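You operate a simulated robot arm through the tools that you are given. There is no shell and no other tool. Be economical: measure what you need, move in short steps, check, and stop when the job is done.

You are at the controls of a simulated robot arm. One attempt, no reset.

JOB
Wipe-test the cover, wash it only if the wipe smears, then dye it.
Fine: the cover in the rinse tray; white wipe, blue brush and wash tin, green brush and dye tin; tools back where they lay.
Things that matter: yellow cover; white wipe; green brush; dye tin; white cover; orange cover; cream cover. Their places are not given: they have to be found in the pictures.

The check looks at the end state, three seconds after you hand in, the way a careful person would. Anything else that was tipped, shoved, dropped, spilled or broken makes it a failure. A push-on lid holds only when it is set on centred and level and pressed home; a screw cap is set on level and turned clockwise until tight.

ROBOT AND FRAMES
A 6-joint arm with a two-finger parallel gripper, fixed in place. Base frame: the origin is at the foot of the arm, x ahead of it, y to its left, z up. Readings come in mm, degrees, newtons and seconds.
Its first joint turns from -66.0 to 66.0 degrees. Payload 2.9 kg.
Tool frame: the origin (TCP) lies between the finger pads and is the grasp point; the fingertips stand 30 mm ahead of it; z points along the fingers, y is the line along which they close. The gripper opens to 110 mm. The fingers are 20 mm wide and 10 mm thick; the gripper's body (48 by 112 mm) begins 55 mm behind the TCP.
Orientation is told as [roll, pitch, yaw] about the base's x, y, z axes, in that order, counted from this pose: with the fingers straight down and closing along the base's y, the tool's x points along the base's -x, its y along +y and its z along -z.

CONTROLS
- The arm moves only by the tool arm_command. Its argument "series" is one flat list of numbers, 7 for each row, row after row: the shift along the base's x, y, z in mm, then the turn, a rotation vector about the base's x, y, z in degrees, then the opening in per cent of the stroke, from 0 (shut) to 100 (fully open). In form: [dx, dy, dz, ax, ay, az, fingers, dx, dy, dz, ax, ay, az, fingers, ...]. A call has 1 to 10 rows; each row shifts and turns the commanded pose from where the row before left it. Rows are played at 5 a second. More than 50 mm and 8.6 degrees between two rows, or a gripper value outside its range, and nothing of the call is played. A pose out of reach is approached as far as the arm can. The call stops where the force on the tool passes 40 N (or 10 N more than at its start, if that is more) or the arm is blocked; 0.2 s more then pass. Each finger travels about 108 mm/s and halts on what it meets, pressing with about 40 N; the grip force reading is that of the motor and also rises with nothing between the fingers. The clock runs only during rows and for 0.2 s after the last one: add rows that do not move to give the fingers time. It gives the time, the measured TCP pose, the force on the tool (base axes), the opening and the grip force at its end, in the units of the frame above (readings bear some noise).
- Cameras (640 x 400 px; columns grow to the right, rows downward): "scene" is fixed at [67.9, 423.7, 1391]; the picture's right is [-0.85, -0.52, 0.00], its down [-0.27, 0.43, -0.86] and it looks along [0.45, -0.73, -0.51] (base axes); focal length 340 px, centre (320, 200). "wrist" rides on the gripper at [-36, 0, -57] in the tool frame; the picture's right is [0.00, -1.00, 0.00], its down [0.97, 0.00, -0.24] and it looks along [0.24, 0.00, 0.97] (tool axes); focal length 218 px, centre (320, 200).
- capture(camera): a new picture of that camera. It takes no simulated time.
- probe_pixels(camera, pixels): there is no depth. For up to 12 entries [column, row, z] of the newest picture of that camera ("zoom" is the newest enlarged one), the place [x, y] in the base frame at which the ray of that pixel passes the height z, good to about 2 mm. It takes no simulated time.
- zoom(camera, box): a new picture of the part [left, top, right, bottom] of that camera's present view, enlarged. It takes no simulated time.
- job_done(): hands the job in; it is judged then, once.

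Work in short steps. Measure before you move; look again where a grasp or a placing could have gone wrong, and mend it. You have 80 turns and 46 pictures in all, those below and enlarged ones among them. Open the gripper and draw the arm clear of the work before you hand the job in, unless the task says otherwise; then end with one line.

The tools are called after ">>>" as name(argument=value, ...) on one line, values as JSON. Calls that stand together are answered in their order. arm_command: Moves the arm, as the interface text tells. Its arguments: {"type":"object","properties":{"series":{"type":"array","items":{"type":"number"}}},"required":["series"]} The other tools are called the same way: capture (camera) takes a picture; probe_pixels (camera, pixels) gives the place at which the rays of pixels pass given heights; zoom (camera, box) takes an enlarged picture of a part of a camera's view; job_done () hands the job in.

At the start:

```text
clock: 0.0
ee_pos: [258.1, -243.0, 1161.9]
tool_rot: [0.1, 0.0, 0.0]
wrist_force: [-0.6, 0.3, -0.1]
width: 109.6
gripper_force: 0.1
```

scene: 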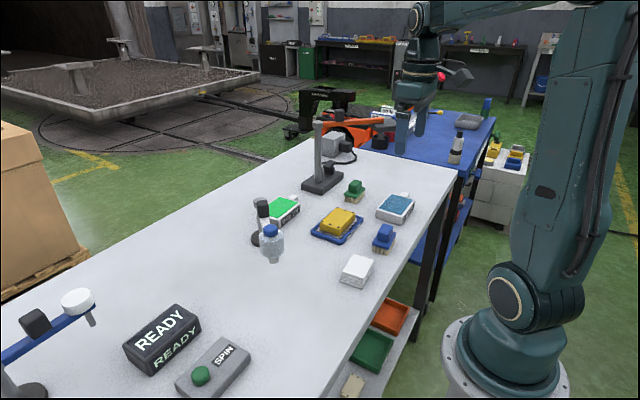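
wrist: 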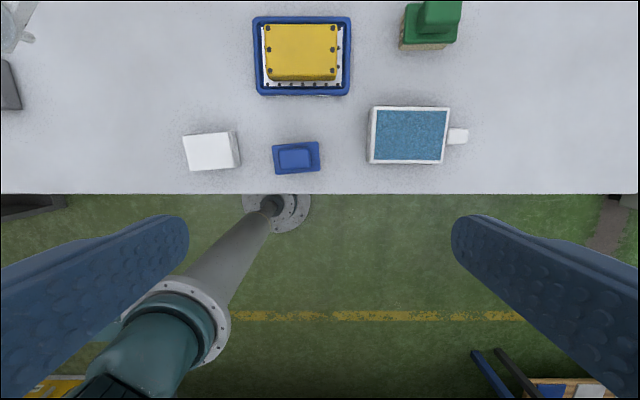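

The scene shows the yellow cover in the blue tray around (338,223), with brushes, tins and the wipe nearby. I'll zoom in and probe the positions.

>>> zoom(camera="scene", box=[240, 120, 460, 300])

>>> zoom(camera="wrist", box=[160, 0, 480, 200])

>>> probe_pixels(camera="wrist", pixels=[[302, 56, 220], [302, 56, 250], [296, 158, 220], [296, 158, 260], [211, 152, 220], [211, 152, 240], [407, 135, 220], [407, 135, 250], [432, 20, 220], [320, 193, 220]])

>>> probe_pixels(camera="scene", pixels=[[338, 223, 220], [338, 223, 240], [355, 271, 220], [384, 239, 220], [394, 208, 220], [355, 191, 220], [285, 211, 220], [453, 165, 220], [270, 245, 220]])

```text
2.22 times, centred on (350, 210) of scene
```

zoom: 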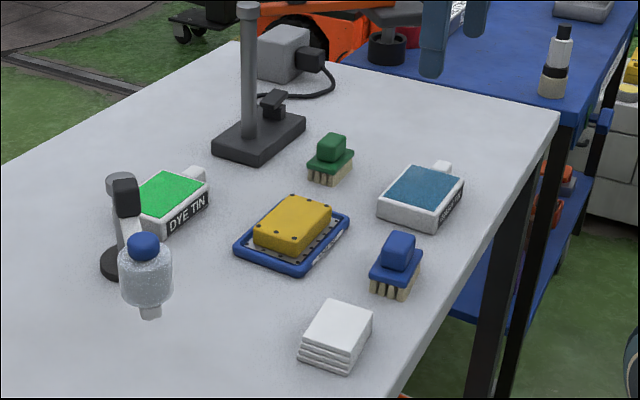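

```text
2.00 times, centred on (320, 100) of wrist
```

zoom: 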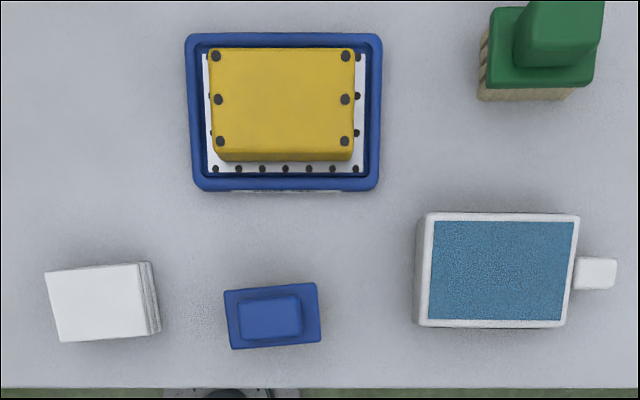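

```text
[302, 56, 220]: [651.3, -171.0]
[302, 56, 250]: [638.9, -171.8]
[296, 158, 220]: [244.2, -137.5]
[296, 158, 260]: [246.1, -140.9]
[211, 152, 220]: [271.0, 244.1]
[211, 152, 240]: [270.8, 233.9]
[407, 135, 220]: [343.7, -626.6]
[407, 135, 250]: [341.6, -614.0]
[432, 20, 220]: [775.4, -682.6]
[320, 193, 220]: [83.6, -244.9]
```

```text
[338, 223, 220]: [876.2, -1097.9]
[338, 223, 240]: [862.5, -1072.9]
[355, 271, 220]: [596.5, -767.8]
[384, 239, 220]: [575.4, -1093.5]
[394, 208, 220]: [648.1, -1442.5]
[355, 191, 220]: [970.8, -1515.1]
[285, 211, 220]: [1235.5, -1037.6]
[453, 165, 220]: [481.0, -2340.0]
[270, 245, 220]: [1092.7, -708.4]
```

The two cameras triangulate the object tops at about z≈895, so the real work surface is near z≈870, not 220. I'll move the arm forward and check reach and the view.

>>> arm_command(series=[40, 10, 0, 0, 0, 0, 100, 40, 10, 0, 0, 0, 0, 100, 40, 10, 0, 0, 0, 0, 100, 0, 0, 0, 0, 0, 0, 100])

>>> capture(camera="wrist")

```text
clock: 1.0
ee_pos: [380.1, -210.9, 1162.0]
tool_rot: [0.0, -0.1, 0.0]
wrist_force: [-0.3, 0.3, 0.3]
width: 109.9
gripper_force: 0.0
```

```text
41 pictures are left
```

wrist: 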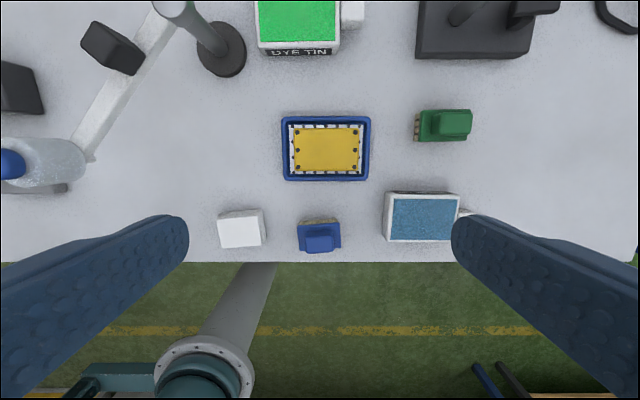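

Now I'll calibrate the table height using the near table edge and the object features.

>>> probe_pixels(camera="wrist", pixels=[[320, 262, 220], [320, 262, 870], [283, 180, 870], [369, 180, 870], [282, 118, 870], [371, 118, 870], [461, 123, 920], [419, 220, 890], [323, 235, 920], [241, 228, 890], [297, 20, 895], [352, 15, 880]])

>>> zoom(camera="wrist", box=[200, 80, 480, 255])

>>> zoom(camera="scene", box=[300, 160, 428, 240])

```text
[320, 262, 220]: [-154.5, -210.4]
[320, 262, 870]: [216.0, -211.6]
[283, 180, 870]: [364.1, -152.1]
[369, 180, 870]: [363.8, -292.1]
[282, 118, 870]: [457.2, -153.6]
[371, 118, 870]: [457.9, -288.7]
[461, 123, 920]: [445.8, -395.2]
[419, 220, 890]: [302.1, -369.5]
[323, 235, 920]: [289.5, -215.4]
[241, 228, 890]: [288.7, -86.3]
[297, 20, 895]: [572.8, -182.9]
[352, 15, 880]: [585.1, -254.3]
```

```text
2.29 times, centred on (340, 168) of wrist
```

zoom: 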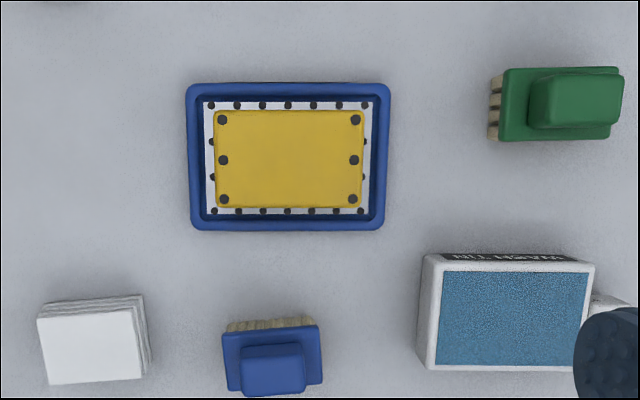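

```text
5.00 times, centred on (364, 200) of scene
```

zoom: 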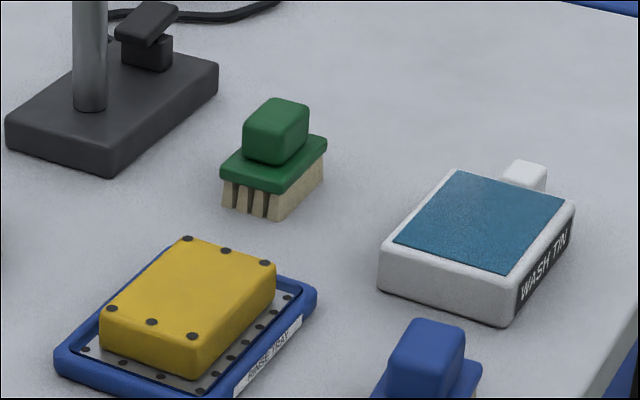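

Next I'll probe the corners of the wipe's top face and of the cover.

>>> probe_pixels(camera="wrist", pixels=[[216.2, 219.1, 893], [258.2, 214.7, 893], [262.1, 244.5, 893], [221, 248, 893], [294, 128.5, 905], [358.5, 128.5, 905], [358.5, 170.5, 905], [294, 170.5, 905], [436, 109, 920], [469, 109, 920], [469, 136, 920], [432, 136, 920]])

>>> arm_command(series=[-40, 40, -30, 0, 0, 0, 100, -40, 40, -30, 0, 0, 0, 100, -15, 40, -30, 0, 0, 5, 100, 0, 0, -40, 0, 0, 0, 100, 0, 0, 0, 0, 0, 0, 100])

>>> capture(camera="wrist")

```text
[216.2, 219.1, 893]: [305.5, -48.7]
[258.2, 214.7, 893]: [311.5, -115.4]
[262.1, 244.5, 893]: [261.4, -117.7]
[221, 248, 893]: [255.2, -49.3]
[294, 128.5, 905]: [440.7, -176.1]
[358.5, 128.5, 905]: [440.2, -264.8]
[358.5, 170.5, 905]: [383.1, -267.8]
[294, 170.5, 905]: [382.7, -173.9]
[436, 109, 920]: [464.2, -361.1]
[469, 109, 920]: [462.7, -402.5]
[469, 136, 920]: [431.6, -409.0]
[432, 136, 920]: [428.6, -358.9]
```

```text
refused: row 1 steps farther than a row can; nothing moved
```

```text
38 pictures are left
```

wrist: 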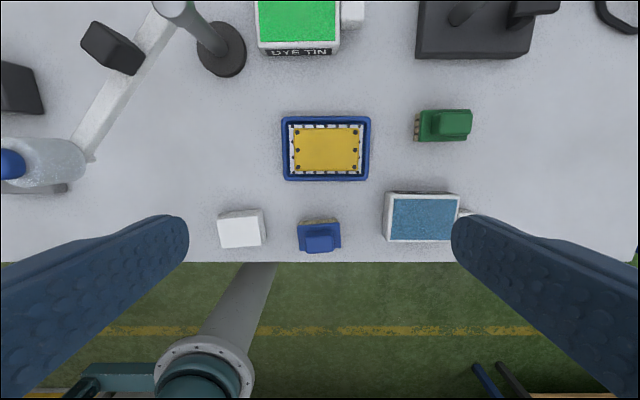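

The step was over the 50 mm limit. The wipe centre is ≈(283.5,-83) with yaw +5°. I'll approach it in smaller steps.

>>> arm_command(series=[-19.3, 25.6, -30, 0, 0, 1, 100, -19.3, 25.6, -30, 0, 0, 1, 100, -19.3, 25.6, -30, 0, 0, 1, 100, -19.3, 25.6, -30, 0, 0, 1, 100, -19.3, 25.6, -30, 0, 0, 1, 100, 0, 0, 0, 0, 0, 0, 100, 0, 0, 0, 0, 0, 0, 100])

>>> capture(camera="wrist")

```text
clock: 2.6
ee_pos: [283.4, -85.1, 1011.8]
tool_rot: [0.0, 0.0, 4.9]
wrist_force: [-0.3, 1.2, 0.6]
width: 109.8
gripper_force: 0.1
```

```text
37 pictures are left
```

wrist: 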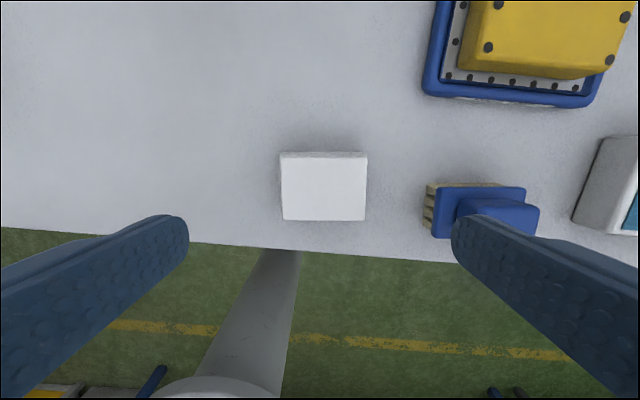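

The wipe is now square in the view, with its top face from (281,157) to (366,221). I'll probe it at several heights to cross-check the height against the earlier view.

>>> probe_pixels(camera="wrist", pixels=[[281, 157, 893], [367, 157, 893], [365, 221, 893], [283, 220, 893], [281, 157, 880], [367, 157, 880], [365, 221, 880], [283, 220, 880], [320, 250, 870], [320, 250, 880]])

```text
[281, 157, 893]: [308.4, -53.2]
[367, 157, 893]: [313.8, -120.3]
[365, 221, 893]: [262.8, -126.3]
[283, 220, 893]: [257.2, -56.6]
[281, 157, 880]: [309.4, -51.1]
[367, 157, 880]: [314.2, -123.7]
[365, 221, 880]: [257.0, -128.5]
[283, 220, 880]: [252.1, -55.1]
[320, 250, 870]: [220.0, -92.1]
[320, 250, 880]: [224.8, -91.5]
```

Combining the views puts the top at about z≈905 and the table at about z≈880. I'll centre over the wipe and descend with the fingers astride it.

>>> arm_command(series=[2, -3.5, -30, 0, 0, 0, 100, 0, 0, -30, 0, 0, 0, 100, 0, 0, -20, 0, 0, 0, 100, 0, 0, 0, 0, 0, 0, 100])

>>> capture(camera="wrist")

>>> zoom(camera="scene", box=[300, 200, 428, 300])

```text
clock: 3.6
ee_pos: [285.9, -88.4, 932.7]
tool_rot: [0.1, 0.0, 5.0]
wrist_force: [0.4, 0.1, -0.4]
width: 110.0
gripper_force: 0.0
```

```text
36 pictures are left
```

wrist: 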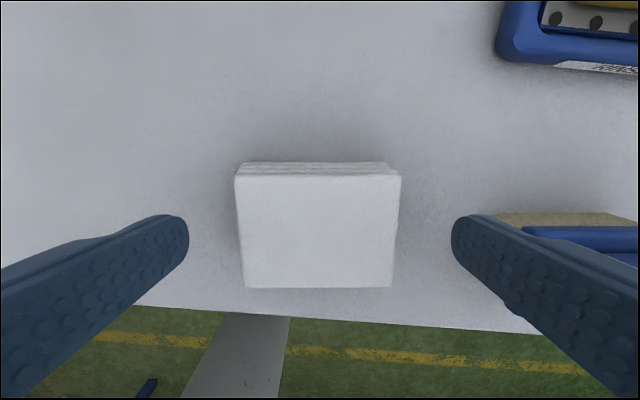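

```text
4.00 times, centred on (364, 250) of scene
```

zoom: 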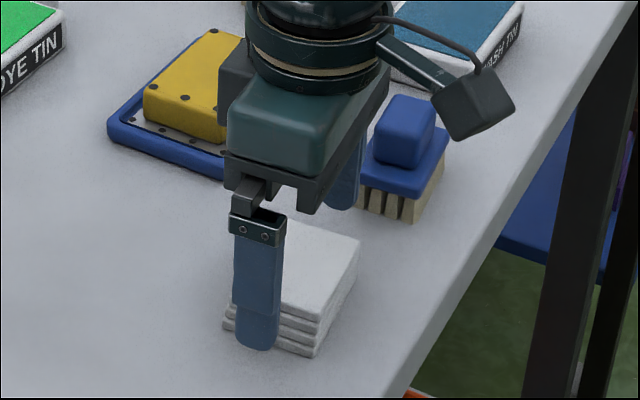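

I'll probe for the wipe's true height from this close view.

>>> probe_pixels(camera="wrist", pixels=[[236, 178, 893], [401, 178, 893], [236, 178, 900], [401, 178, 900], [236, 178, 907], [401, 178, 907], [318, 288, 900], [318, 178, 900], [318, 161, 872], [318, 161, 880], [240, 314, 870], [240, 314, 880]])

```text
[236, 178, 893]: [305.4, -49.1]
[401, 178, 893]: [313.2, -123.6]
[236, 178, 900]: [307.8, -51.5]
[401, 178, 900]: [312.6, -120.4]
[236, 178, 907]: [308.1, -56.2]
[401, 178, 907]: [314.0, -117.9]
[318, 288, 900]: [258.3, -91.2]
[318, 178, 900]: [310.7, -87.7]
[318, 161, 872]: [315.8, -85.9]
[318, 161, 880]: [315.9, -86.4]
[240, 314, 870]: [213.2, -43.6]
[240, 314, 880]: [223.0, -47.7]
```

The table is at about z≈880 and the wipe top at about 905, so it is about 64 mm wide. I'll lower to TCP ≈918.5 and close.

>>> arm_command(series=[0, -1, -7, 0, 0, 0, 100, 0, 0, -7, 0, 0, 0, 100, 0, 0, 0, 0, 0, 0, 100, 0, 0, 0, 0, 0, 0, 70, 0, 0, 0, 0, 0, 0, 50, 0, 0, 0, 0, 0, 0, 45, 0, 0, 0, 0, 0, 0, 45])

```text
clock: 5.2
ee_pos: [285.8, -89.2, 918.4]
tool_rot: [0.0, 0.0, 5.1]
wrist_force: [-0.5, -0.4, -0.1]
width: 68.4
gripper_force: 39.7
```

Gripped at 68.4 mm. I'll lift it and travel to above the cover at about (412,-220), rotating yaw back to 0.

>>> arm_command(series=[0, 0, 40, 0, 0, 0, 45, 0, 0, 40, 0, 0, 0, 45, 20, -25, 10, 0, 0, -1, 45, 25, -26, 10, 0, 0, -1, 45, 20, -30, 0, 0, 0, -1, 45, 20, -30, 0, 0, 0, -1, 45, 20, -20, 0, 0, 0, -1, 45, 0, 0, 0, 0, 0, 0, 45, 0, 0, 0, 0, 0, 0, 45])

>>> capture(camera="wrist")

>>> zoom(camera="scene", box=[280, 140, 440, 240])

```text
clock: 7.2
ee_pos: [392.7, -219.6, 1018.0]
tool_rot: [-0.1, 0.0, 0.0]
wrist_force: [-1.3, 0.1, -0.1]
width: 68.7
gripper_force: 40.1
```

```text
34 pictures are left
```

wrist: 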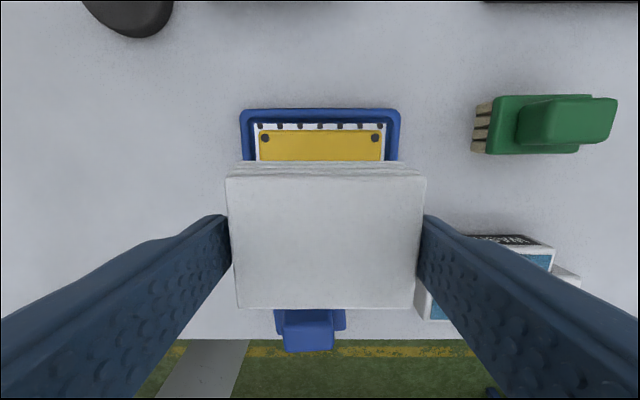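

```text
4.00 times, centred on (360, 190) of scene
```

zoom: 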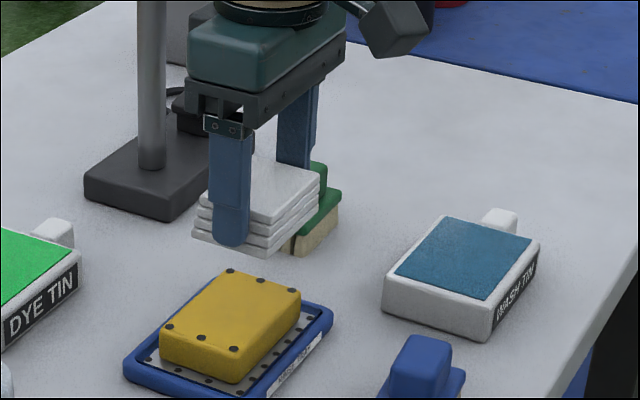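

The wipe is held well, with its bottom below the fingertips. I'll probe the visible cover edge at several heights.

>>> probe_pixels(camera="wrist", pixels=[[257, 131, 900], [385, 131, 900], [257, 131, 910], [385, 131, 910], [257, 131, 920], [385, 131, 920], [241, 112, 885], [399, 112, 885]])

>>> probe_pixels(camera="zoom", pixels=[[231, 269, 900], [302, 290, 900], [237, 350, 900], [167, 326, 900], [231, 269, 910], [302, 290, 910], [237, 350, 910], [167, 326, 910]])

```text
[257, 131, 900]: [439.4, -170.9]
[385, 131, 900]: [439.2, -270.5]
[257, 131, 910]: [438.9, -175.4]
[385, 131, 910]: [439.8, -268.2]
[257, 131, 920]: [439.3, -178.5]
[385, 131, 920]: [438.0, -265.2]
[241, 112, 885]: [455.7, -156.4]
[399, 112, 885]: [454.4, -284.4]
```

```text
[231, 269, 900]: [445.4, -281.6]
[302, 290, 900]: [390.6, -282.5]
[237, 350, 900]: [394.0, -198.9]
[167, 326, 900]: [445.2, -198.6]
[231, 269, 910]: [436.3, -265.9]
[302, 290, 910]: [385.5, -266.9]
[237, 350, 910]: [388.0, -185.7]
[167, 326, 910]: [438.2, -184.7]
```

The cover top is at z≈912, centred at (412,-222), about 92×58 mm. I'll move over it and lower gently, watching the force.

>>> arm_command(series=[19, -2.5, -30, 0, 0, 0, 45, 0, 0, -20, 0, 0, 0, 45, 0, 0, -8, 0, 0, 0, 45, 0, 0, -2, 0, 0, 0, 45, 0, 0, 0, 0, 0, 0, 45])

```text
clock: 8.4
ee_pos: [409.0, -224.2, 957.8]
tool_rot: [-0.1, 0.0, 0.0]
wrist_force: [0.8, 0.5, -0.5]
width: 68.8
gripper_force: 40.3
```

No contact yet at 957.8, so I'll continue down in small steps.

>>> arm_command(series=[1, 2, -1.5, 0, 0, 0, 45, 0, 0, -1.5, 0, 0, 0, 45, 0, 0, 0, 0, 0, 0, 45])

>>> arm_command(series=[0, 0, -1, 0, 0, 0, 45, 0, 0, -1, 0, 0, 0, 45, 0, 0, 0, 0, 0, 0, 45])

>>> zoom(camera="scene", box=[300, 170, 396, 250])

```text
clock: 9.2
ee_pos: [409.5, -222.0, 954.0]
tool_rot: [0.1, -0.1, 0.0]
wrist_force: [0.0, 0.6, 0.5]
width: 68.7
gripper_force: 40.1
```

```text
clock: 10.0
ee_pos: [409.4, -222.6, 952.7]
tool_rot: [0.0, -0.1, 0.0]
wrist_force: [0.0, 0.8, 0.3]
width: 68.7
gripper_force: 39.9
```

```text
5.00 times, centred on (348, 210) of scene
```

zoom: 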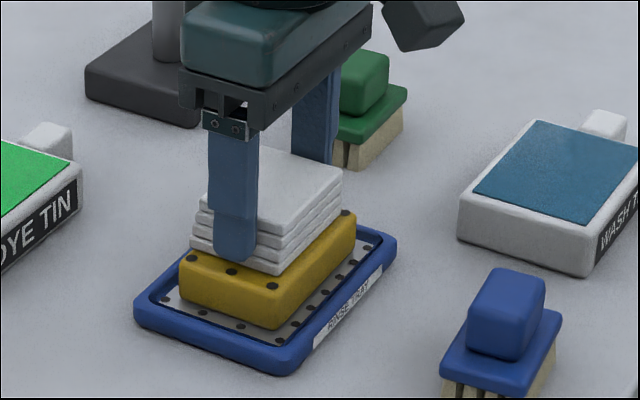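

Close, but still no force. I'll continue down in 1 mm steps.

>>> arm_command(series=[1, 0, -1, 0, 0, 0, 45, 0, 0, -1, 0, 0, 0, 45, 0, 0, 0, 0, 0, 0, 45])

>>> arm_command(series=[0, 0, -1, 0, 0, 0, 45, 0, 0, 0, 0, 0, 0, 45])

```text
clock: 10.8
ee_pos: [410.7, -220.9, 950.4]
tool_rot: [0.0, -0.1, 0.0]
wrist_force: [-3.7, -0.1, 10.1]
width: 68.6
gripper_force: 39.9
```

```text
clock: 11.4
ee_pos: [411.7, -222.5, 952.0]
tool_rot: [-0.2, -0.2, 0.0]
wrist_force: [-4.4, 1.2, 29.6]
width: 69.0
gripper_force: 40.5
```

Contact is at about z≈951.5 and the force is 30 N. I'll back off 1 mm to about 12 N and make short wiping strokes along y.

>>> arm_command(series=[0, 0, 1, 0, 0, 0, 45, 0, 6, 0, 0, 0, 0, 45, 0, 6, 0, 0, 0, 0, 45, 0, -8, 0, 0, 0, 0, 45, 0, -8, 0, 0, 0, 0, 45, 0, -8, 0, 0, 0, 0, 45, 0, 6, 0, 0, 0, 0, 45, 0, 6, 0, 0, 0, 0, 45])

>>> zoom(camera="scene", box=[300, 170, 396, 250])

```text
clock: 13.2
ee_pos: [412.6, -223.7, 950.1]
tool_rot: [-0.2, -0.1, -0.4]
wrist_force: [-1.0, -11.4, 23.7]
width: 68.7
gripper_force: 40.4
```

```text
5.00 times, centred on (348, 210) of scene
```

zoom: 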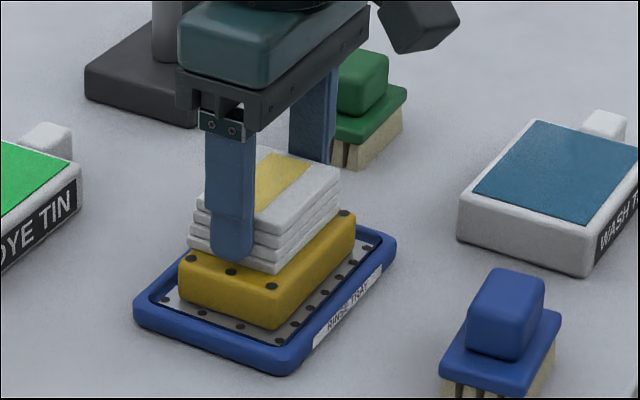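

A yellow smear has appeared on the wipe, so a wash is needed. I'll lift off and look to confirm.

>>> arm_command(series=[0, 0, 10, 0, 0, 0, 45, 0, 0, 30, 0, 0, 0, 45, 0, 0, 30, 0, 0, 0, 45, -25, 25, 0, 0, 0, 1, 45, -25, 25, 0, 0, 0, 1, 45, -25, 25, 0, 0, 0, 1, 45, -25, 30, 0, 0, 0, 1, 45, -26.5, 29, 0, 0, 0, 1, 45, 0, 0, 0, 0, 0, 0, 45, 0, 0, 0, 0, 0, 0, 45])

>>> capture(camera="wrist")

>>> zoom(camera="scene", box=[260, 160, 420, 300])

```text
clock: 15.4
ee_pos: [281.6, -87.6, 1021.0]
tool_rot: [0.0, 0.1, 5.1]
wrist_force: [0.5, -0.1, -0.3]
width: 68.6
gripper_force: 39.8
```

```text
30 pictures are left
```

wrist: 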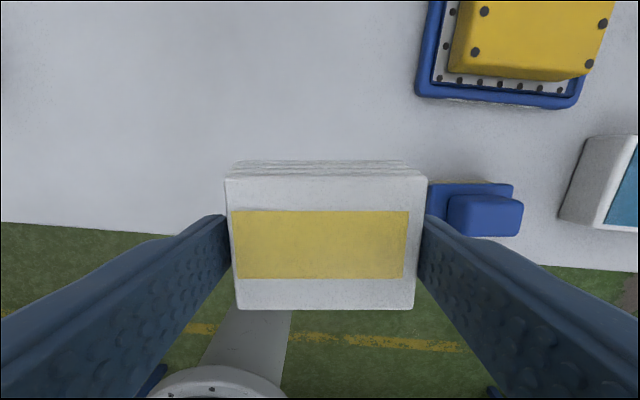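

```text
2.86 times, centred on (340, 230) of scene
```

zoom: 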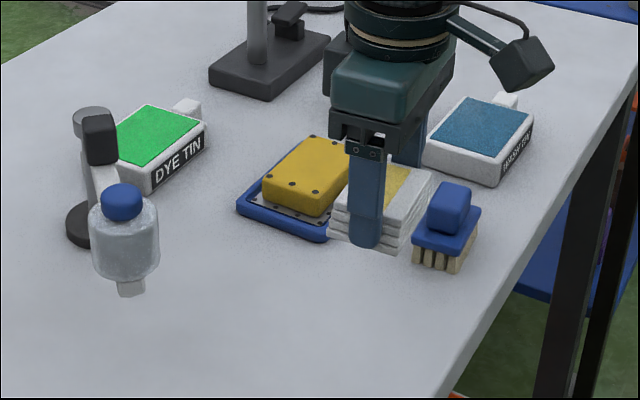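

The smear is clear on the wipe at (320,245) in the wrist view. I'll put the wipe back at its original pose, (285.8,-89.2,918.4).

>>> arm_command(series=[0.5, -2.5, -40, 0, 0, 0, 45, 0, 0, -40, 0, 0, 0, 45, 0, 0, -17, 0, 0, 0, 45, 0, 0, 0, 0, 0, 0, 45, 0, 0, 0, 0, 0, 0, 45])

```text
clock: 16.6
ee_pos: [285.6, -90.4, 924.6]
tool_rot: [0.0, 0.0, 5.0]
wrist_force: [1.0, -0.8, -0.1]
width: 68.3
gripper_force: 40.2
```

>>> arm_command(series=[0, 0.5, -3, 0, 0, 0, 45, 0, 0, -1.5, 0, 0, 0, 45, 0, 0, 0, 0, 0, 0, 45])

>>> arm_command(series=[0, 0, -1, 0, 0, 0, 45, 0, 0, 0, 0, 0, 0, 45])

```text
clock: 17.4
ee_pos: [284.0, -91.0, 920.0]
tool_rot: [0.0, 0.0, 5.0]
wrist_force: [0.5, 0.0, 0.6]
width: 68.5
gripper_force: 40.2
```

```text
clock: 18.0
ee_pos: [285.1, -90.3, 917.7]
tool_rot: [-0.1, 0.0, 5.0]
wrist_force: [-0.5, -1.0, 0.6]
width: 68.4
gripper_force: 39.8
```

I'm at the grasp height, so I'll go down another 0.5 mm, release and lift.

>>> arm_command(series=[0, 0.5, -0.6, 0, 0, 0, 45, 0, 0, 0, 0, 0, 0, 45, 0, 0, 0, 0, 0, 0, 75, 0, 0, 0, 0, 0, 0, 95, 0, 0, 0, 0, 0, 0, 100, 0, 0, 30, 0, 0, 0, 100, 0, 0, 40, 0, 0, 0, 100, 0, 0, 30, 0, 0, 0, 100, 0, -40, 20, 0, 0, -5, 100, 0, 0, 0, 0, 0, 0, 100])

>>> capture(camera="wrist")

```text
clock: 20.2
ee_pos: [283.8, -129.7, 1037.3]
tool_rot: [0.0, 0.0, 0.0]
wrist_force: [0.1, -0.2, 0.1]
width: 109.9
gripper_force: 0.1
```

```text
28 pictures are left
```

wrist: 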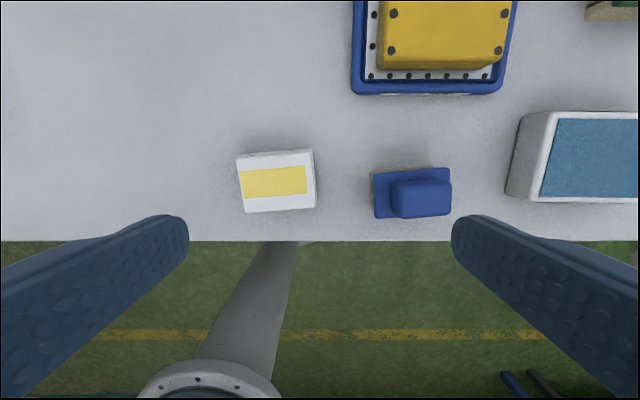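

The wipe is back. Next I'll move above the blue brush, seen at about (411,195).

>>> probe_pixels(camera="wrist", pixels=[[390, 180, 930], [449, 180, 930], [449, 216, 930], [391, 217, 930], [371, 173, 905], [448, 168, 905], [374, 219, 905]])

>>> arm_command(series=[3, -40, 0, 0, 0, 0, 100, 0, -40, 0, 0, 0, 0, 100, 0, 0, 0, 0, 0, 0, 100, 0, 0, 0, 0, 0, 0, 100])

>>> capture(camera="wrist")

```text
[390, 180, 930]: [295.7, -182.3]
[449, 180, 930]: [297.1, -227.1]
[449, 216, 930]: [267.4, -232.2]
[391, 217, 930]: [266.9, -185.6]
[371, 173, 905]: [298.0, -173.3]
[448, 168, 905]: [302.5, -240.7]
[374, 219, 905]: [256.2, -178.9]
```

```text
clock: 21.2
ee_pos: [286.9, -209.5, 1038.9]
tool_rot: [0.0, 0.0, 0.0]
wrist_force: [0.0, -0.1, 0.0]
width: 110.0
gripper_force: 0.2
```

```text
27 pictures are left
```

wrist: 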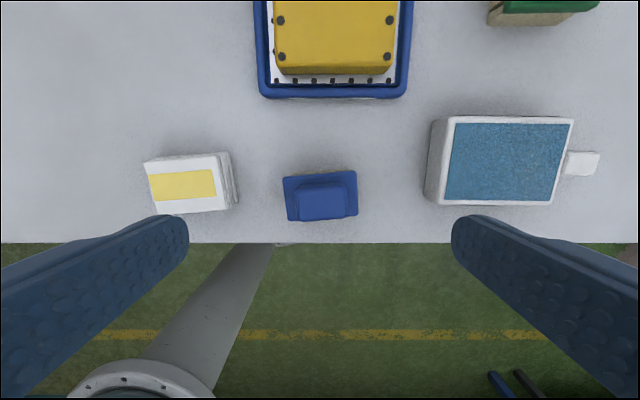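

>>> zoom(camera="wrist", box=[260, 150, 388, 230])

>>> probe_pixels(camera="wrist", pixels=[[297, 186, 930], [346, 182, 930], [347, 217, 930], [300, 220, 930], [283, 177, 908], [356, 171, 908], [358, 215, 908], [288, 221, 908], [507, 160, 905], [450, 118, 905], [571, 118, 905], [552, 204, 905]])

```text
5.00 times, centred on (324, 190) of wrist
```

zoom: 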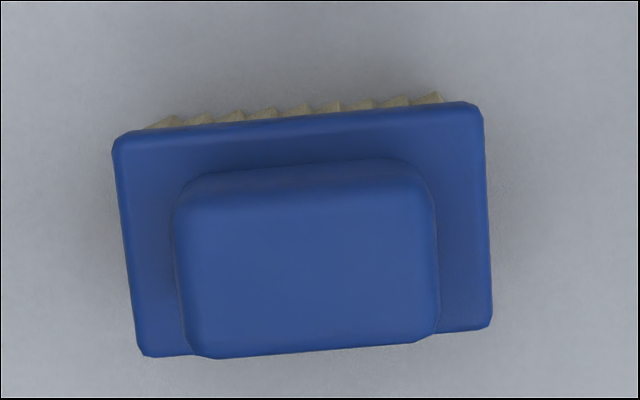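

```text
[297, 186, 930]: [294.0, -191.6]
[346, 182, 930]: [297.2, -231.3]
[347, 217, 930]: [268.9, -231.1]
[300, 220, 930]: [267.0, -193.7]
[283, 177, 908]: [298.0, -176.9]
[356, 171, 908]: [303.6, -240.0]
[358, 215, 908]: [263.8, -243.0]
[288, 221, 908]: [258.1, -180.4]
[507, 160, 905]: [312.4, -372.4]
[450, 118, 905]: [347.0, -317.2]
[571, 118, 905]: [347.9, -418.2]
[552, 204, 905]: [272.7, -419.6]
```

The blue handle is centred at about (281.5,-211.5), with its top at about z≈922 and yaw about +5°. I'll descend partway and re-check.

>>> arm_command(series=[-5, -2, -30, 0, 0, 5, 100, 0, 0, -40, 0, 0, 0, 100, 0, 0, -10, 0, 0, 0, 100, 0, 0, 0, 0, 0, 0, 100, 0, 0, 0, 0, 0, 0, 100])

>>> capture(camera="wrist")

```text
clock: 22.4
ee_pos: [281.3, -209.4, 959.1]
tool_rot: [0.0, 0.0, 4.9]
wrist_force: [1.2, -0.5, -0.1]
width: 109.9
gripper_force: 0.1
```

```text
25 pictures are left
```

wrist: 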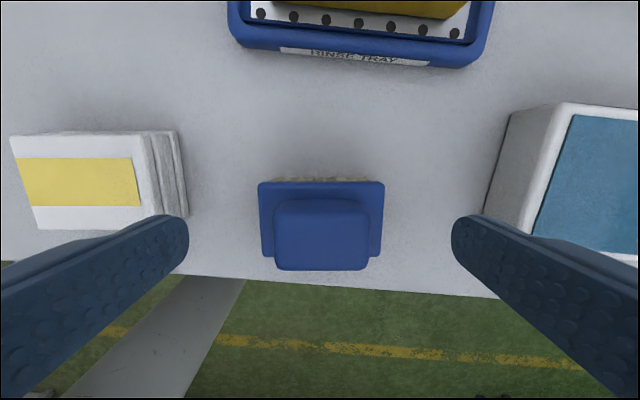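

The brush is centred at column 321 and aligned. I'll narrow the fingers and lower to about 936.

>>> arm_command(series=[0, 0, 0, 0, 0, 0, 75, 0, 0, -12, 0, 0, 0, 75, 0, 0, -11, 0, 0, 0, 75, 0, 0, 0, 0, 0, 0, 75, 0, 0, 0, 0, 0, 0, 75])

>>> zoom(camera="scene", box=[336, 200, 432, 270])

```text
clock: 23.6
ee_pos: [282.6, -209.8, 934.8]
tool_rot: [0.0, 0.0, 5.0]
wrist_force: [-0.9, 0.1, 0.1]
width: 82.5
gripper_force: 0.1
```

```text
5.71 times, centred on (384, 235) of scene
```

zoom: 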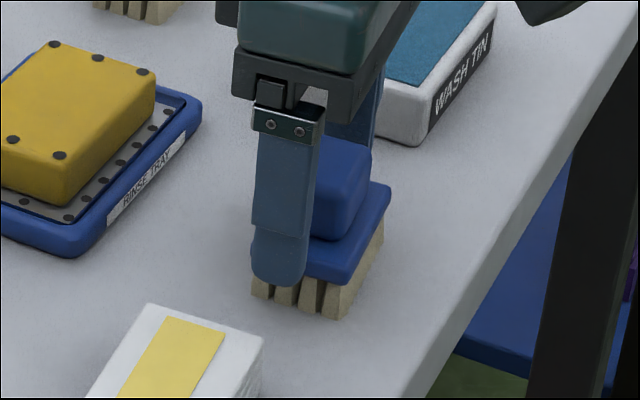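

The finger tip may be low relative to the flange. I'll probe the heights of the brush's visible corners in this zoom.

>>> probe_pixels(camera="zoom", pixels=[[341, 270, 900], [341, 270, 905], [341, 270, 910], [341, 318, 870], [341, 318, 880], [390, 186, 900], [390, 186, 910], [326, 236, 905], [326, 236, 910], [278, 285, 900], [278, 285, 905], [278, 285, 910]])

```text
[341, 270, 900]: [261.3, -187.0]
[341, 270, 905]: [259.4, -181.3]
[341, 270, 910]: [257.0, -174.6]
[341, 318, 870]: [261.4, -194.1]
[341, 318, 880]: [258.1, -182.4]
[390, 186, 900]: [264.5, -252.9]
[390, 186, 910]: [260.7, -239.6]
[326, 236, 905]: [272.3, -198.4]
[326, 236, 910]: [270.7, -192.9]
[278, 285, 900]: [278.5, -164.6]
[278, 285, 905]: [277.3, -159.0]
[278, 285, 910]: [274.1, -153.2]
```

The flange top is at about 905 and the tips are also at about 905. I'll raise 3.5 mm and then close on the handle.

>>> arm_command(series=[0, 0, 3.5, 0, 0, 0, 75, 0, 0, 0, 0, 0, 0, 75, 0, 0, 0, 0, 0, 0, 50, 0, 0, 0, 0, 0, 0, 30, 0, 0, 0, 0, 0, 0, 20, 0, 0, 0, 0, 0, 0, 20])

>>> arm_command(series=[0, 0, 0, 0, 0, 0, 20])

```text
clock: 25.0
ee_pos: [283.4, -209.7, 938.2]
tool_rot: [0.0, 0.1, 5.0]
wrist_force: [0.1, -0.4, -0.9]
width: 41.3
gripper_force: 40.1
```

```text
clock: 25.4
ee_pos: [282.3, -210.2, 938.0]
tool_rot: [0.0, 0.0, 5.0]
wrist_force: [0.1, -0.2, 0.2]
width: 41.5
gripper_force: 40.9
```

Brush gripped at 41.4 mm. I'll lift it and carry it over the wash tin at about (310,-369).

>>> arm_command(series=[0, 0, 40, 0, 0, 0, 20, 0, 0, 35, 0, 0, 0, 20, 7, -40, 0, 0, 0, -1, 20, 7, -40, 0, 0, 0, -2, 20, 7, -40, 0, 0, 0, -2, 20, 7, -39, 0, 0, 0, 0, 20, 0, 0, 0, 0, 0, 0, 20, 0, 0, 0, 0, 0, 0, 20])

>>> zoom(camera="scene", box=[330, 160, 442, 240])

>>> capture(camera="wrist")

```text
clock: 27.2
ee_pos: [309.1, -370.3, 1011.3]
tool_rot: [0.0, 0.1, 0.0]
wrist_force: [0.2, -0.2, 0.5]
width: 41.6
gripper_force: 40.2
```

```text
5.00 times, centred on (386, 200) of scene
```

zoom: 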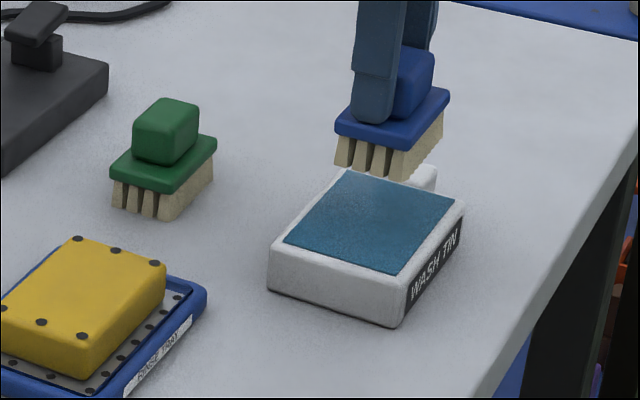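

```text
22 pictures are left
```

wrist: 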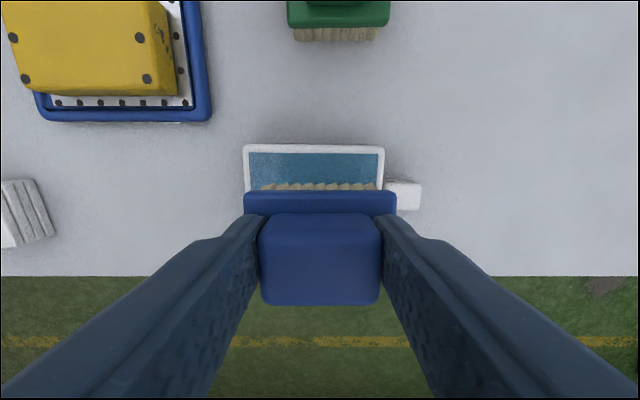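

>>> probe_pixels(camera="wrist", pixels=[[245, 148, 900], [384, 148, 900], [245, 148, 908], [384, 148, 908]])

>>> probe_pixels(camera="zoom", pixels=[[462, 204, 905], [396, 280, 905], [272, 240, 905], [347, 170, 905], [462, 204, 912], [396, 280, 912], [272, 240, 912], [397, 328, 879]])

```text
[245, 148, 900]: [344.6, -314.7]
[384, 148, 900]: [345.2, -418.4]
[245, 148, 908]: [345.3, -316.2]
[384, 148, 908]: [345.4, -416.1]
```

```text
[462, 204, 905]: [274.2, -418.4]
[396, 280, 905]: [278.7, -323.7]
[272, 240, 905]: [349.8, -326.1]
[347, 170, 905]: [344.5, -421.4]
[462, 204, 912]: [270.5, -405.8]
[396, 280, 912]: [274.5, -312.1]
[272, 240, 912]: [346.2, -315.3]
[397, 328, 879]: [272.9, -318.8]
```

The tin is centred at (310,-367) with its top at about 907. I'll lower the brush into it, expecting contact near TCP≈965.

>>> arm_command(series=[1, 3, -35, 0, 0, 0, 20, 0, 0, -8, 0, 0, 0, 20, 0, 0, -2, 0, 0, 0, 20, 0, 0, 0, 0, 0, 0, 20])

>>> arm_command(series=[0, 0, -1, 0, 0, 0, 20, 0, 0, -1, 0, 0, 0, 20, 0, 0, 0, 0, 0, 0, 20])

>>> arm_command(series=[0, 0, -1, 0, 0, 0, 20, 0, 0, -1, 0, 0, 0, 20, 0, 0, 0, 0, 0, 0, 20])

```text
clock: 28.2
ee_pos: [310.1, -366.8, 969.0]
tool_rot: [-0.1, 0.0, -0.1]
wrist_force: [-5.9, 5.9, 18.7]
width: 41.3
gripper_force: 40.2
```

```text
clock: 29.0
ee_pos: [310.9, -367.6, 968.3]
tool_rot: [-0.2, -0.2, 0.0]
wrist_force: [-8.2, 5.1, 35.8]
width: 41.4
gripper_force: 40.1
```

```text
clock: 29.6
ee_pos: [311.3, -368.1, 968.1]
tool_rot: [-0.3, -0.4, 0.0]
wrist_force: [-0.1, -0.1, 3.8]
width: 41.3
gripper_force: 39.8
stopped in row 3: the force on the tool passed its limit (the readings are from after the stop); the commanded pose is now the measured one
```

Contact made, so the brush has been pressed into the wash. I'll lift and check that it took up liquid.

>>> arm_command(series=[0, 0, 15, 0.3, 0.4, 0, 20, 0, 0, 35, 0, 0, 0, 20, 0, 0, 0, 0, 0, 0, 20])

>>> zoom(camera="scene", box=[330, 160, 442, 240])

```text
clock: 30.4
ee_pos: [312.7, -367.8, 1018.2]
tool_rot: [0.0, 0.1, 0.0]
wrist_force: [0.3, 0.6, -1.4]
width: 41.1
gripper_force: 40.1
```

```text
5.00 times, centred on (386, 200) of scene
```

zoom: 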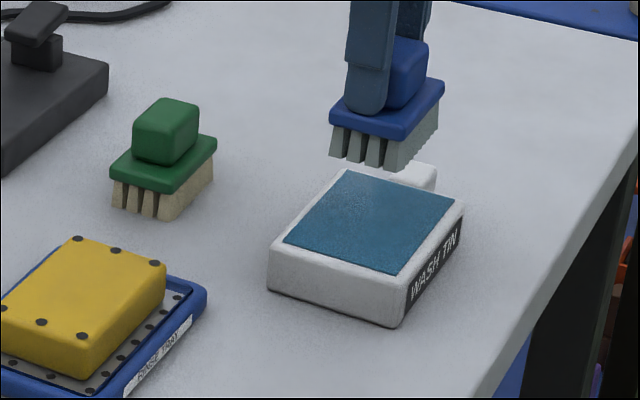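

The bristles are now wet (grey-blue). I'll move over the cover at (412,-222).

>>> arm_command(series=[25, 36.5, 0, 0, 0, 0, 20, 25, 36.5, 0, 0, 0, 0, 20, 25, 36.5, 0, 0, 0, 0, 20, 24.5, 36.3, 0, 0, 0, 0, 20, 0, 0, -25, 0, 0, 0, 20, 0, 0, -15, 0, 0, 0, 20, 0, 0, -3, 0, 0, 0, 20, 0, 0, 0, 0, 0, 0, 20, 0, 0, 0, 0, 0, 0, 20])

```text
clock: 32.4
ee_pos: [411.7, -221.5, 973.9]
tool_rot: [-0.1, 0.1, 0.0]
wrist_force: [1.2, -0.1, -0.4]
width: 41.3
gripper_force: 39.8
```

Just above contact. I'll step down 1.5 mm.

>>> arm_command(series=[0, 0, -1, 0, 0, 0, 20, 0, 0, -1, 0, 0, 0, 20, 0, 0, 0, 0, 0, 0, 20])

```text
clock: 33.2
ee_pos: [410.3, -221.3, 972.2]
tool_rot: [0.0, 0.2, 0.0]
wrist_force: [0.0, 0.9, -0.1]
width: 41.2
gripper_force: 39.9
```

>>> arm_command(series=[0, 0, -1, 0, 0, 0, 20, 0, 0, -0.5, 0, 0, 0, 20, 0, 0, 0, 0, 0, 0, 20])

```text
clock: 34.0
ee_pos: [411.1, -222.0, 972.3]
tool_rot: [0.1, 0.1, -0.1]
wrist_force: [-4.6, 2.1, 15.3]
width: 41.6
gripper_force: 40.0
```

Contact at 15 N. I'll scrub along y and x over the whole cover.

>>> arm_command(series=[7, 7, 0, 0, 0, 0, 20, 0, 8, 0, 0, 0, 0, 20, 0, -10, 0, 0, 0, 0, 20, 0, -10, 0, 0, 0, 0, 20, 0, -10, 0, 0, 0, 0, 20, -14, 0, 0, 0, 0, 0, 20, 0, 10, 0, 0, 0, 0, 20, 0, 10, 0, 0, 0, 0, 20, 0, 10, 0, 0, 0, 0, 20, 7, -15, 0, 0, 0, 0, 20])

>>> zoom(camera="scene", box=[300, 170, 396, 250])

```text
clock: 36.2
ee_pos: [411.3, -219.5, 972.0]
tool_rot: [0.2, 0.2, 0.3]
wrist_force: [-2.7, 12.2, 30.0]
width: 41.1
gripper_force: 40.2
```

```text
5.00 times, centred on (348, 210) of scene
```

zoom: 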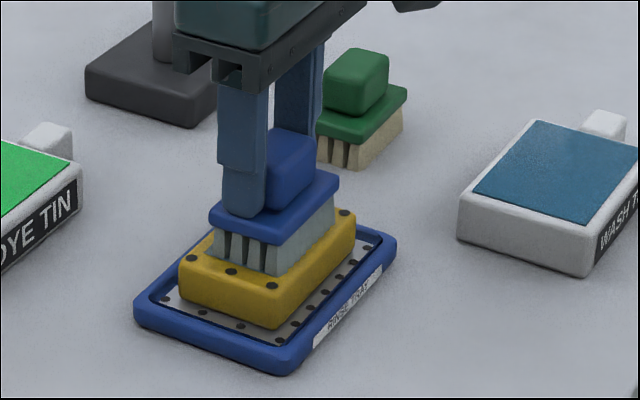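

I'll lift off and look at the cover.

>>> arm_command(series=[0, 0, 10, 0, 0, 0, 20, 0, 0, 40, 0, 0, 0, 20, -30, 0, 0, 0, 0, 0, 20, -35, 0, 0, 0, 0, 0, 20, 0, 0, 0, 0, 0, 0, 20])

>>> capture(camera="wrist")

>>> zoom(camera="scene", box=[300, 170, 396, 250])

```text
clock: 37.4
ee_pos: [345.7, -223.1, 1021.4]
tool_rot: [0.2, 0.3, 0.0]
wrist_force: [-0.2, -0.4, -0.5]
width: 41.1
gripper_force: 40.1
```

```text
19 pictures are left
```

wrist: 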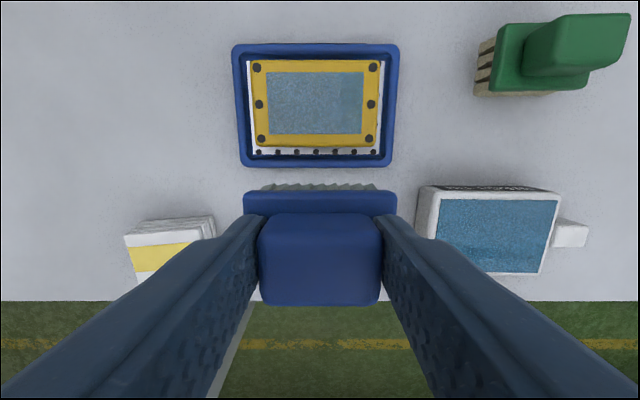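

```text
5.00 times, centred on (348, 210) of scene
```

zoom: 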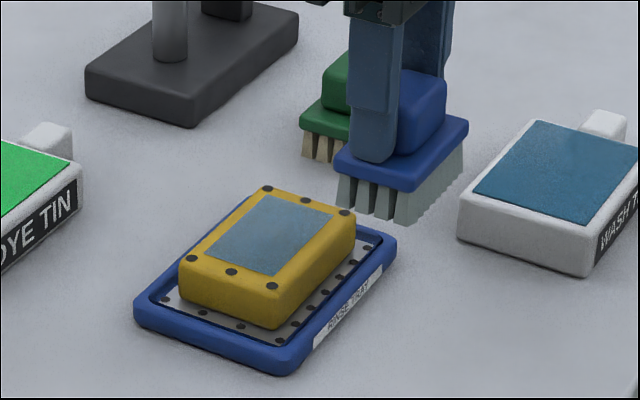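

The wash has been applied (blue-grey patch at (315,102) in the wrist view). I'll return the blue brush to (282.5,-210,938.2) at yaw 5.

>>> arm_command(series=[-31, 6, 0, -0.1, -0.15, 2.5, 20, -32, 6, 0, -0.1, -0.15, 2.5, 20, 0, 0, -35, 0, 0, 0, 20, 0, 0, -30, 0, 0, 0, 20, 0, 0, 0, 0, 0, 0, 20, 0, 0, 0, 0, 0, 0, 20])

>>> arm_command(series=[0, 0, 0, 0, 0, 0, 20])

```text
clock: 38.8
ee_pos: [281.0, -210.8, 956.7]
tool_rot: [-0.2, -0.1, 4.9]
wrist_force: [0.2, -0.5, -0.6]
width: 41.0
gripper_force: 40.2
```

```text
clock: 39.2
ee_pos: [282.4, -209.9, 956.7]
tool_rot: [-0.2, -0.1, 5.0]
wrist_force: [0.2, 1.1, -0.7]
width: 41.1
gripper_force: 39.7
```

>>> arm_command(series=[0, 0, -10, 0.2, 0.1, 0, 20, 0, 0, -6, 0, 0, 0, 20, 0, 0, 0, 0, 0, 0, 20])

>>> arm_command(series=[0, 0, -1, 0, 0, 0, 20, 0, 0, 0, 0, 0, 0, 20])

>>> arm_command(series=[0, 0, -1, 0, 0, 0, 20, 0, 0, 0, 0, 0, 0, 20])

```text
clock: 40.0
ee_pos: [282.3, -210.0, 940.8]
tool_rot: [0.0, -0.1, 4.9]
wrist_force: [-0.6, -0.5, -0.4]
width: 41.3
gripper_force: 39.8
```

```text
clock: 40.6
ee_pos: [283.3, -210.9, 938.0]
tool_rot: [0.0, 0.1, 5.0]
wrist_force: [-0.1, 0.7, -1.0]
width: 41.3
gripper_force: 39.3
```

```text
clock: 41.2
ee_pos: [283.9, -209.7, 937.5]
tool_rot: [0.0, -0.1, 5.0]
wrist_force: [0.6, -0.4, 0.6]
width: 41.3
gripper_force: 40.3
```

>>> arm_command(series=[0, 0, -0.7, 0, 0, 0, 20, 0, 0, 0, 0, 0, 0, 20])

```text
clock: 41.8
ee_pos: [285.2, -210.6, 938.9]
tool_rot: [0.0, -0.1, 4.9]
wrist_force: [-5.3, 0.7, 19.9]
width: 41.1
gripper_force: 40.0
```

It is standing on the table (20 N). I'll release and lift, then head up toward the green brush.

>>> arm_command(series=[0, 0, 0.7, 0, 0, 0, 20, 0, 0, 0, 0, 0, 0, 50, 0, 0, 0, 0, 0, 0, 80, 0, 0, 0, 0, 0, 0, 80, 0, 0, 30, 0, 0, 0, 80, 0, 0, 45, 0, 0, 0, 80, 10, -5, 30, 0, 0, -5, 100, 30, -35, 0, 0, 0, 0, 100, 30, -35, 0, 0, 0, 0, 100, 0, 0, 0, 0, 0, 0, 100])

>>> arm_command(series=[30, -35, 0, 0, 0, 0, 100, 30, -35, 0, 0, 0, 0, 100, 32, -35, 0, 0, 0, 0, 100, 0, 0, 0, 0, 0, 0, 100, 0, 0, 0, 0, 0, 0, 100])

>>> capture(camera="wrist")

```text
clock: 44.0
ee_pos: [355.2, -283.9, 1044.8]
tool_rot: [0.1, 0.0, 0.0]
wrist_force: [0.1, 0.0, 0.0]
width: 110.0
gripper_force: 0.2
```

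```text
clock: 45.2
ee_pos: [446.5, -387.8, 1045.3]
tool_rot: [0.1, -0.1, 0.0]
wrist_force: [-0.7, 0.6, -0.9]
width: 109.9
gripper_force: 0.0
```

```text
17 pictures are left
```

wrist: 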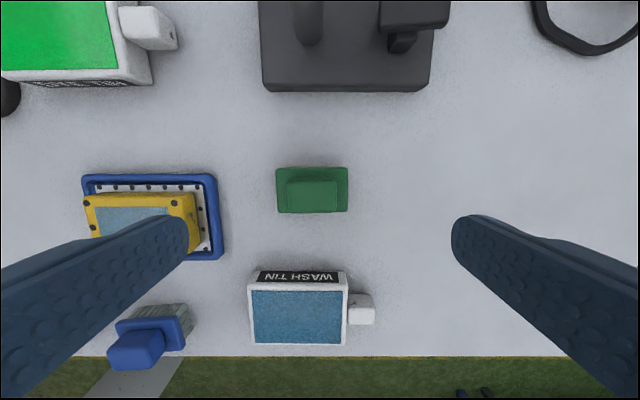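

I can reach it. The green handle is at about (312,196); I'll probe its position and yaw.

>>> probe_pixels(camera="wrist", pixels=[[312, 196, 928], [287, 181, 928], [338, 181, 928], [338, 211, 928], [287, 211, 928], [276, 169, 905], [347, 167, 905], [348, 211, 905], [277, 213, 905], [200, 178, 885]])

>>> zoom(camera="wrist", box=[256, 150, 368, 220])

```text
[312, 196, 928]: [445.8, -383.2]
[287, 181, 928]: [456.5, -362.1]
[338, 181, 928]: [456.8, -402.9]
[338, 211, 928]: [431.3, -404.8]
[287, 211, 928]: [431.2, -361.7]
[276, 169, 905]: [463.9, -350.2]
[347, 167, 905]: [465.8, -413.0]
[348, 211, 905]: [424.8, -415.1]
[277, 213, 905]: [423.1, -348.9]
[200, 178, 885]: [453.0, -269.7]
```

```text
5.71 times, centred on (312, 185) of wrist
```

zoom: 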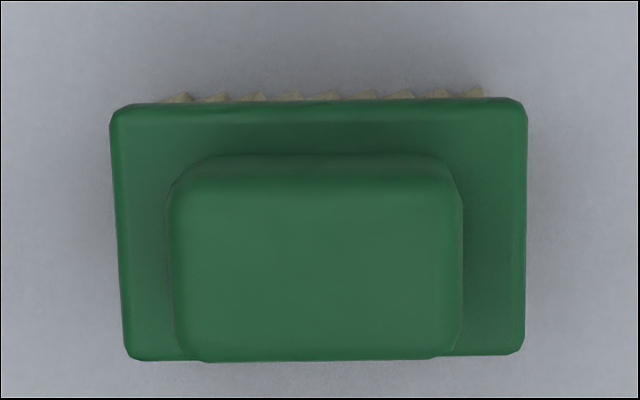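

The handle is at (444.3,-382.7) with yaw about +1°. I'll shift +6.7 in y, then descend with narrowed fingers.

>>> arm_command(series=[-1, 6.7, -20, 0, 0, 1, 100, 0, 0, -40, 0, 0, 0, 75, 0, 0, -20, 0, 0, 0, 75, 0, 0, 0, 0, 0, 0, 75, 0, 0, 0, 0, 0, 0, 75])

>>> capture(camera="wrist")

```text
clock: 46.4
ee_pos: [445.0, -381.6, 962.9]
tool_rot: [0.0, 0.0, 1.0]
wrist_force: [0.4, -0.6, -0.5]
width: 82.7
gripper_force: 0.0
```

```text
15 pictures are left
```

wrist: 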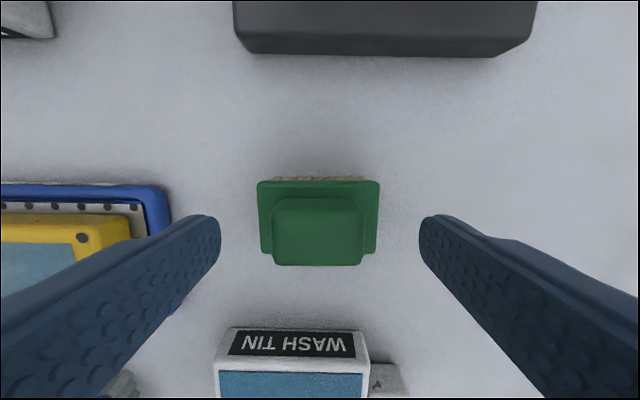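

The brush is centred (column 317). I'll lower to 938.5 and close.

>>> arm_command(series=[0, 1, -15, 0, 0, 0, 75, 0, 0, -9.5, 0, 0, 0, 75, 0, 0, 0, 0, 0, 0, 75, 0, 0, 0, 0, 0, 0, 75])

>>> arm_command(series=[0, 0, 0, 0, 0, 0, 50, 0, 0, 0, 0, 0, 0, 30, 0, 0, 0, 0, 0, 0, 20, 0, 0, 0, 0, 0, 0, 20])

>>> arm_command(series=[0, 0, 0, 0, 0, 0, 20])

```text
clock: 47.4
ee_pos: [445.0, -380.9, 937.0]
tool_rot: [0.0, 0.0, 1.0]
wrist_force: [-0.6, -0.8, 0.2]
width: 82.7
gripper_force: 0.0
```

```text
clock: 48.4
ee_pos: [446.5, -381.9, 938.5]
tool_rot: [0.0, 0.0, 0.9]
wrist_force: [0.0, 1.1, 0.2]
width: 41.1
gripper_force: 39.6
```

```text
clock: 48.8
ee_pos: [445.1, -381.7, 939.5]
tool_rot: [0.0, 0.0, 0.9]
wrist_force: [-0.2, 0.3, -0.6]
width: 41.1
gripper_force: 39.7
```

Green brush gripped. I'll lift it and move toward the dye tin for a view.

>>> arm_command(series=[0, 0, 40, 0, 0, 0, 20, 0, 0, 40, 0, 0, 0, 20, 0, 20, 20, 0, 0, 0, 20, 10, 42, 0, 0, 0, 0, 20, 10, 42, 0, 0, 0, -1, 20, 10, 42, 0, 0, 0, 0, 20, 10, 42, 0, 0, 0, 0, 20, 0, 0, 0, 0, 0, 0, 20, 0, 0, 0, 0, 0, 0, 20])

>>> capture(camera="wrist")

>>> capture(camera="scene")

```text
clock: 50.8
ee_pos: [486.0, -192.7, 1039.6]
tool_rot: [0.0, 0.1, -0.1]
wrist_force: [0.5, -0.3, -0.4]
width: 41.3
gripper_force: 39.7
```

```text
14 pictures are left
```

wrist: 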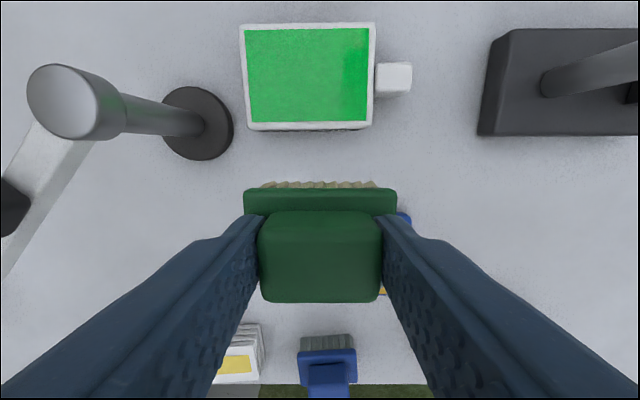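

```text
13 pictures are left
```

scene: 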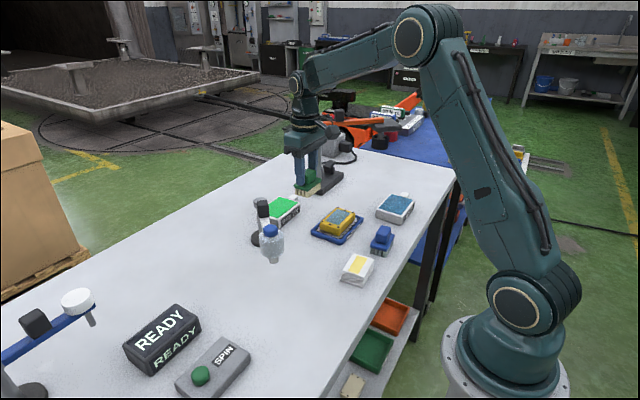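

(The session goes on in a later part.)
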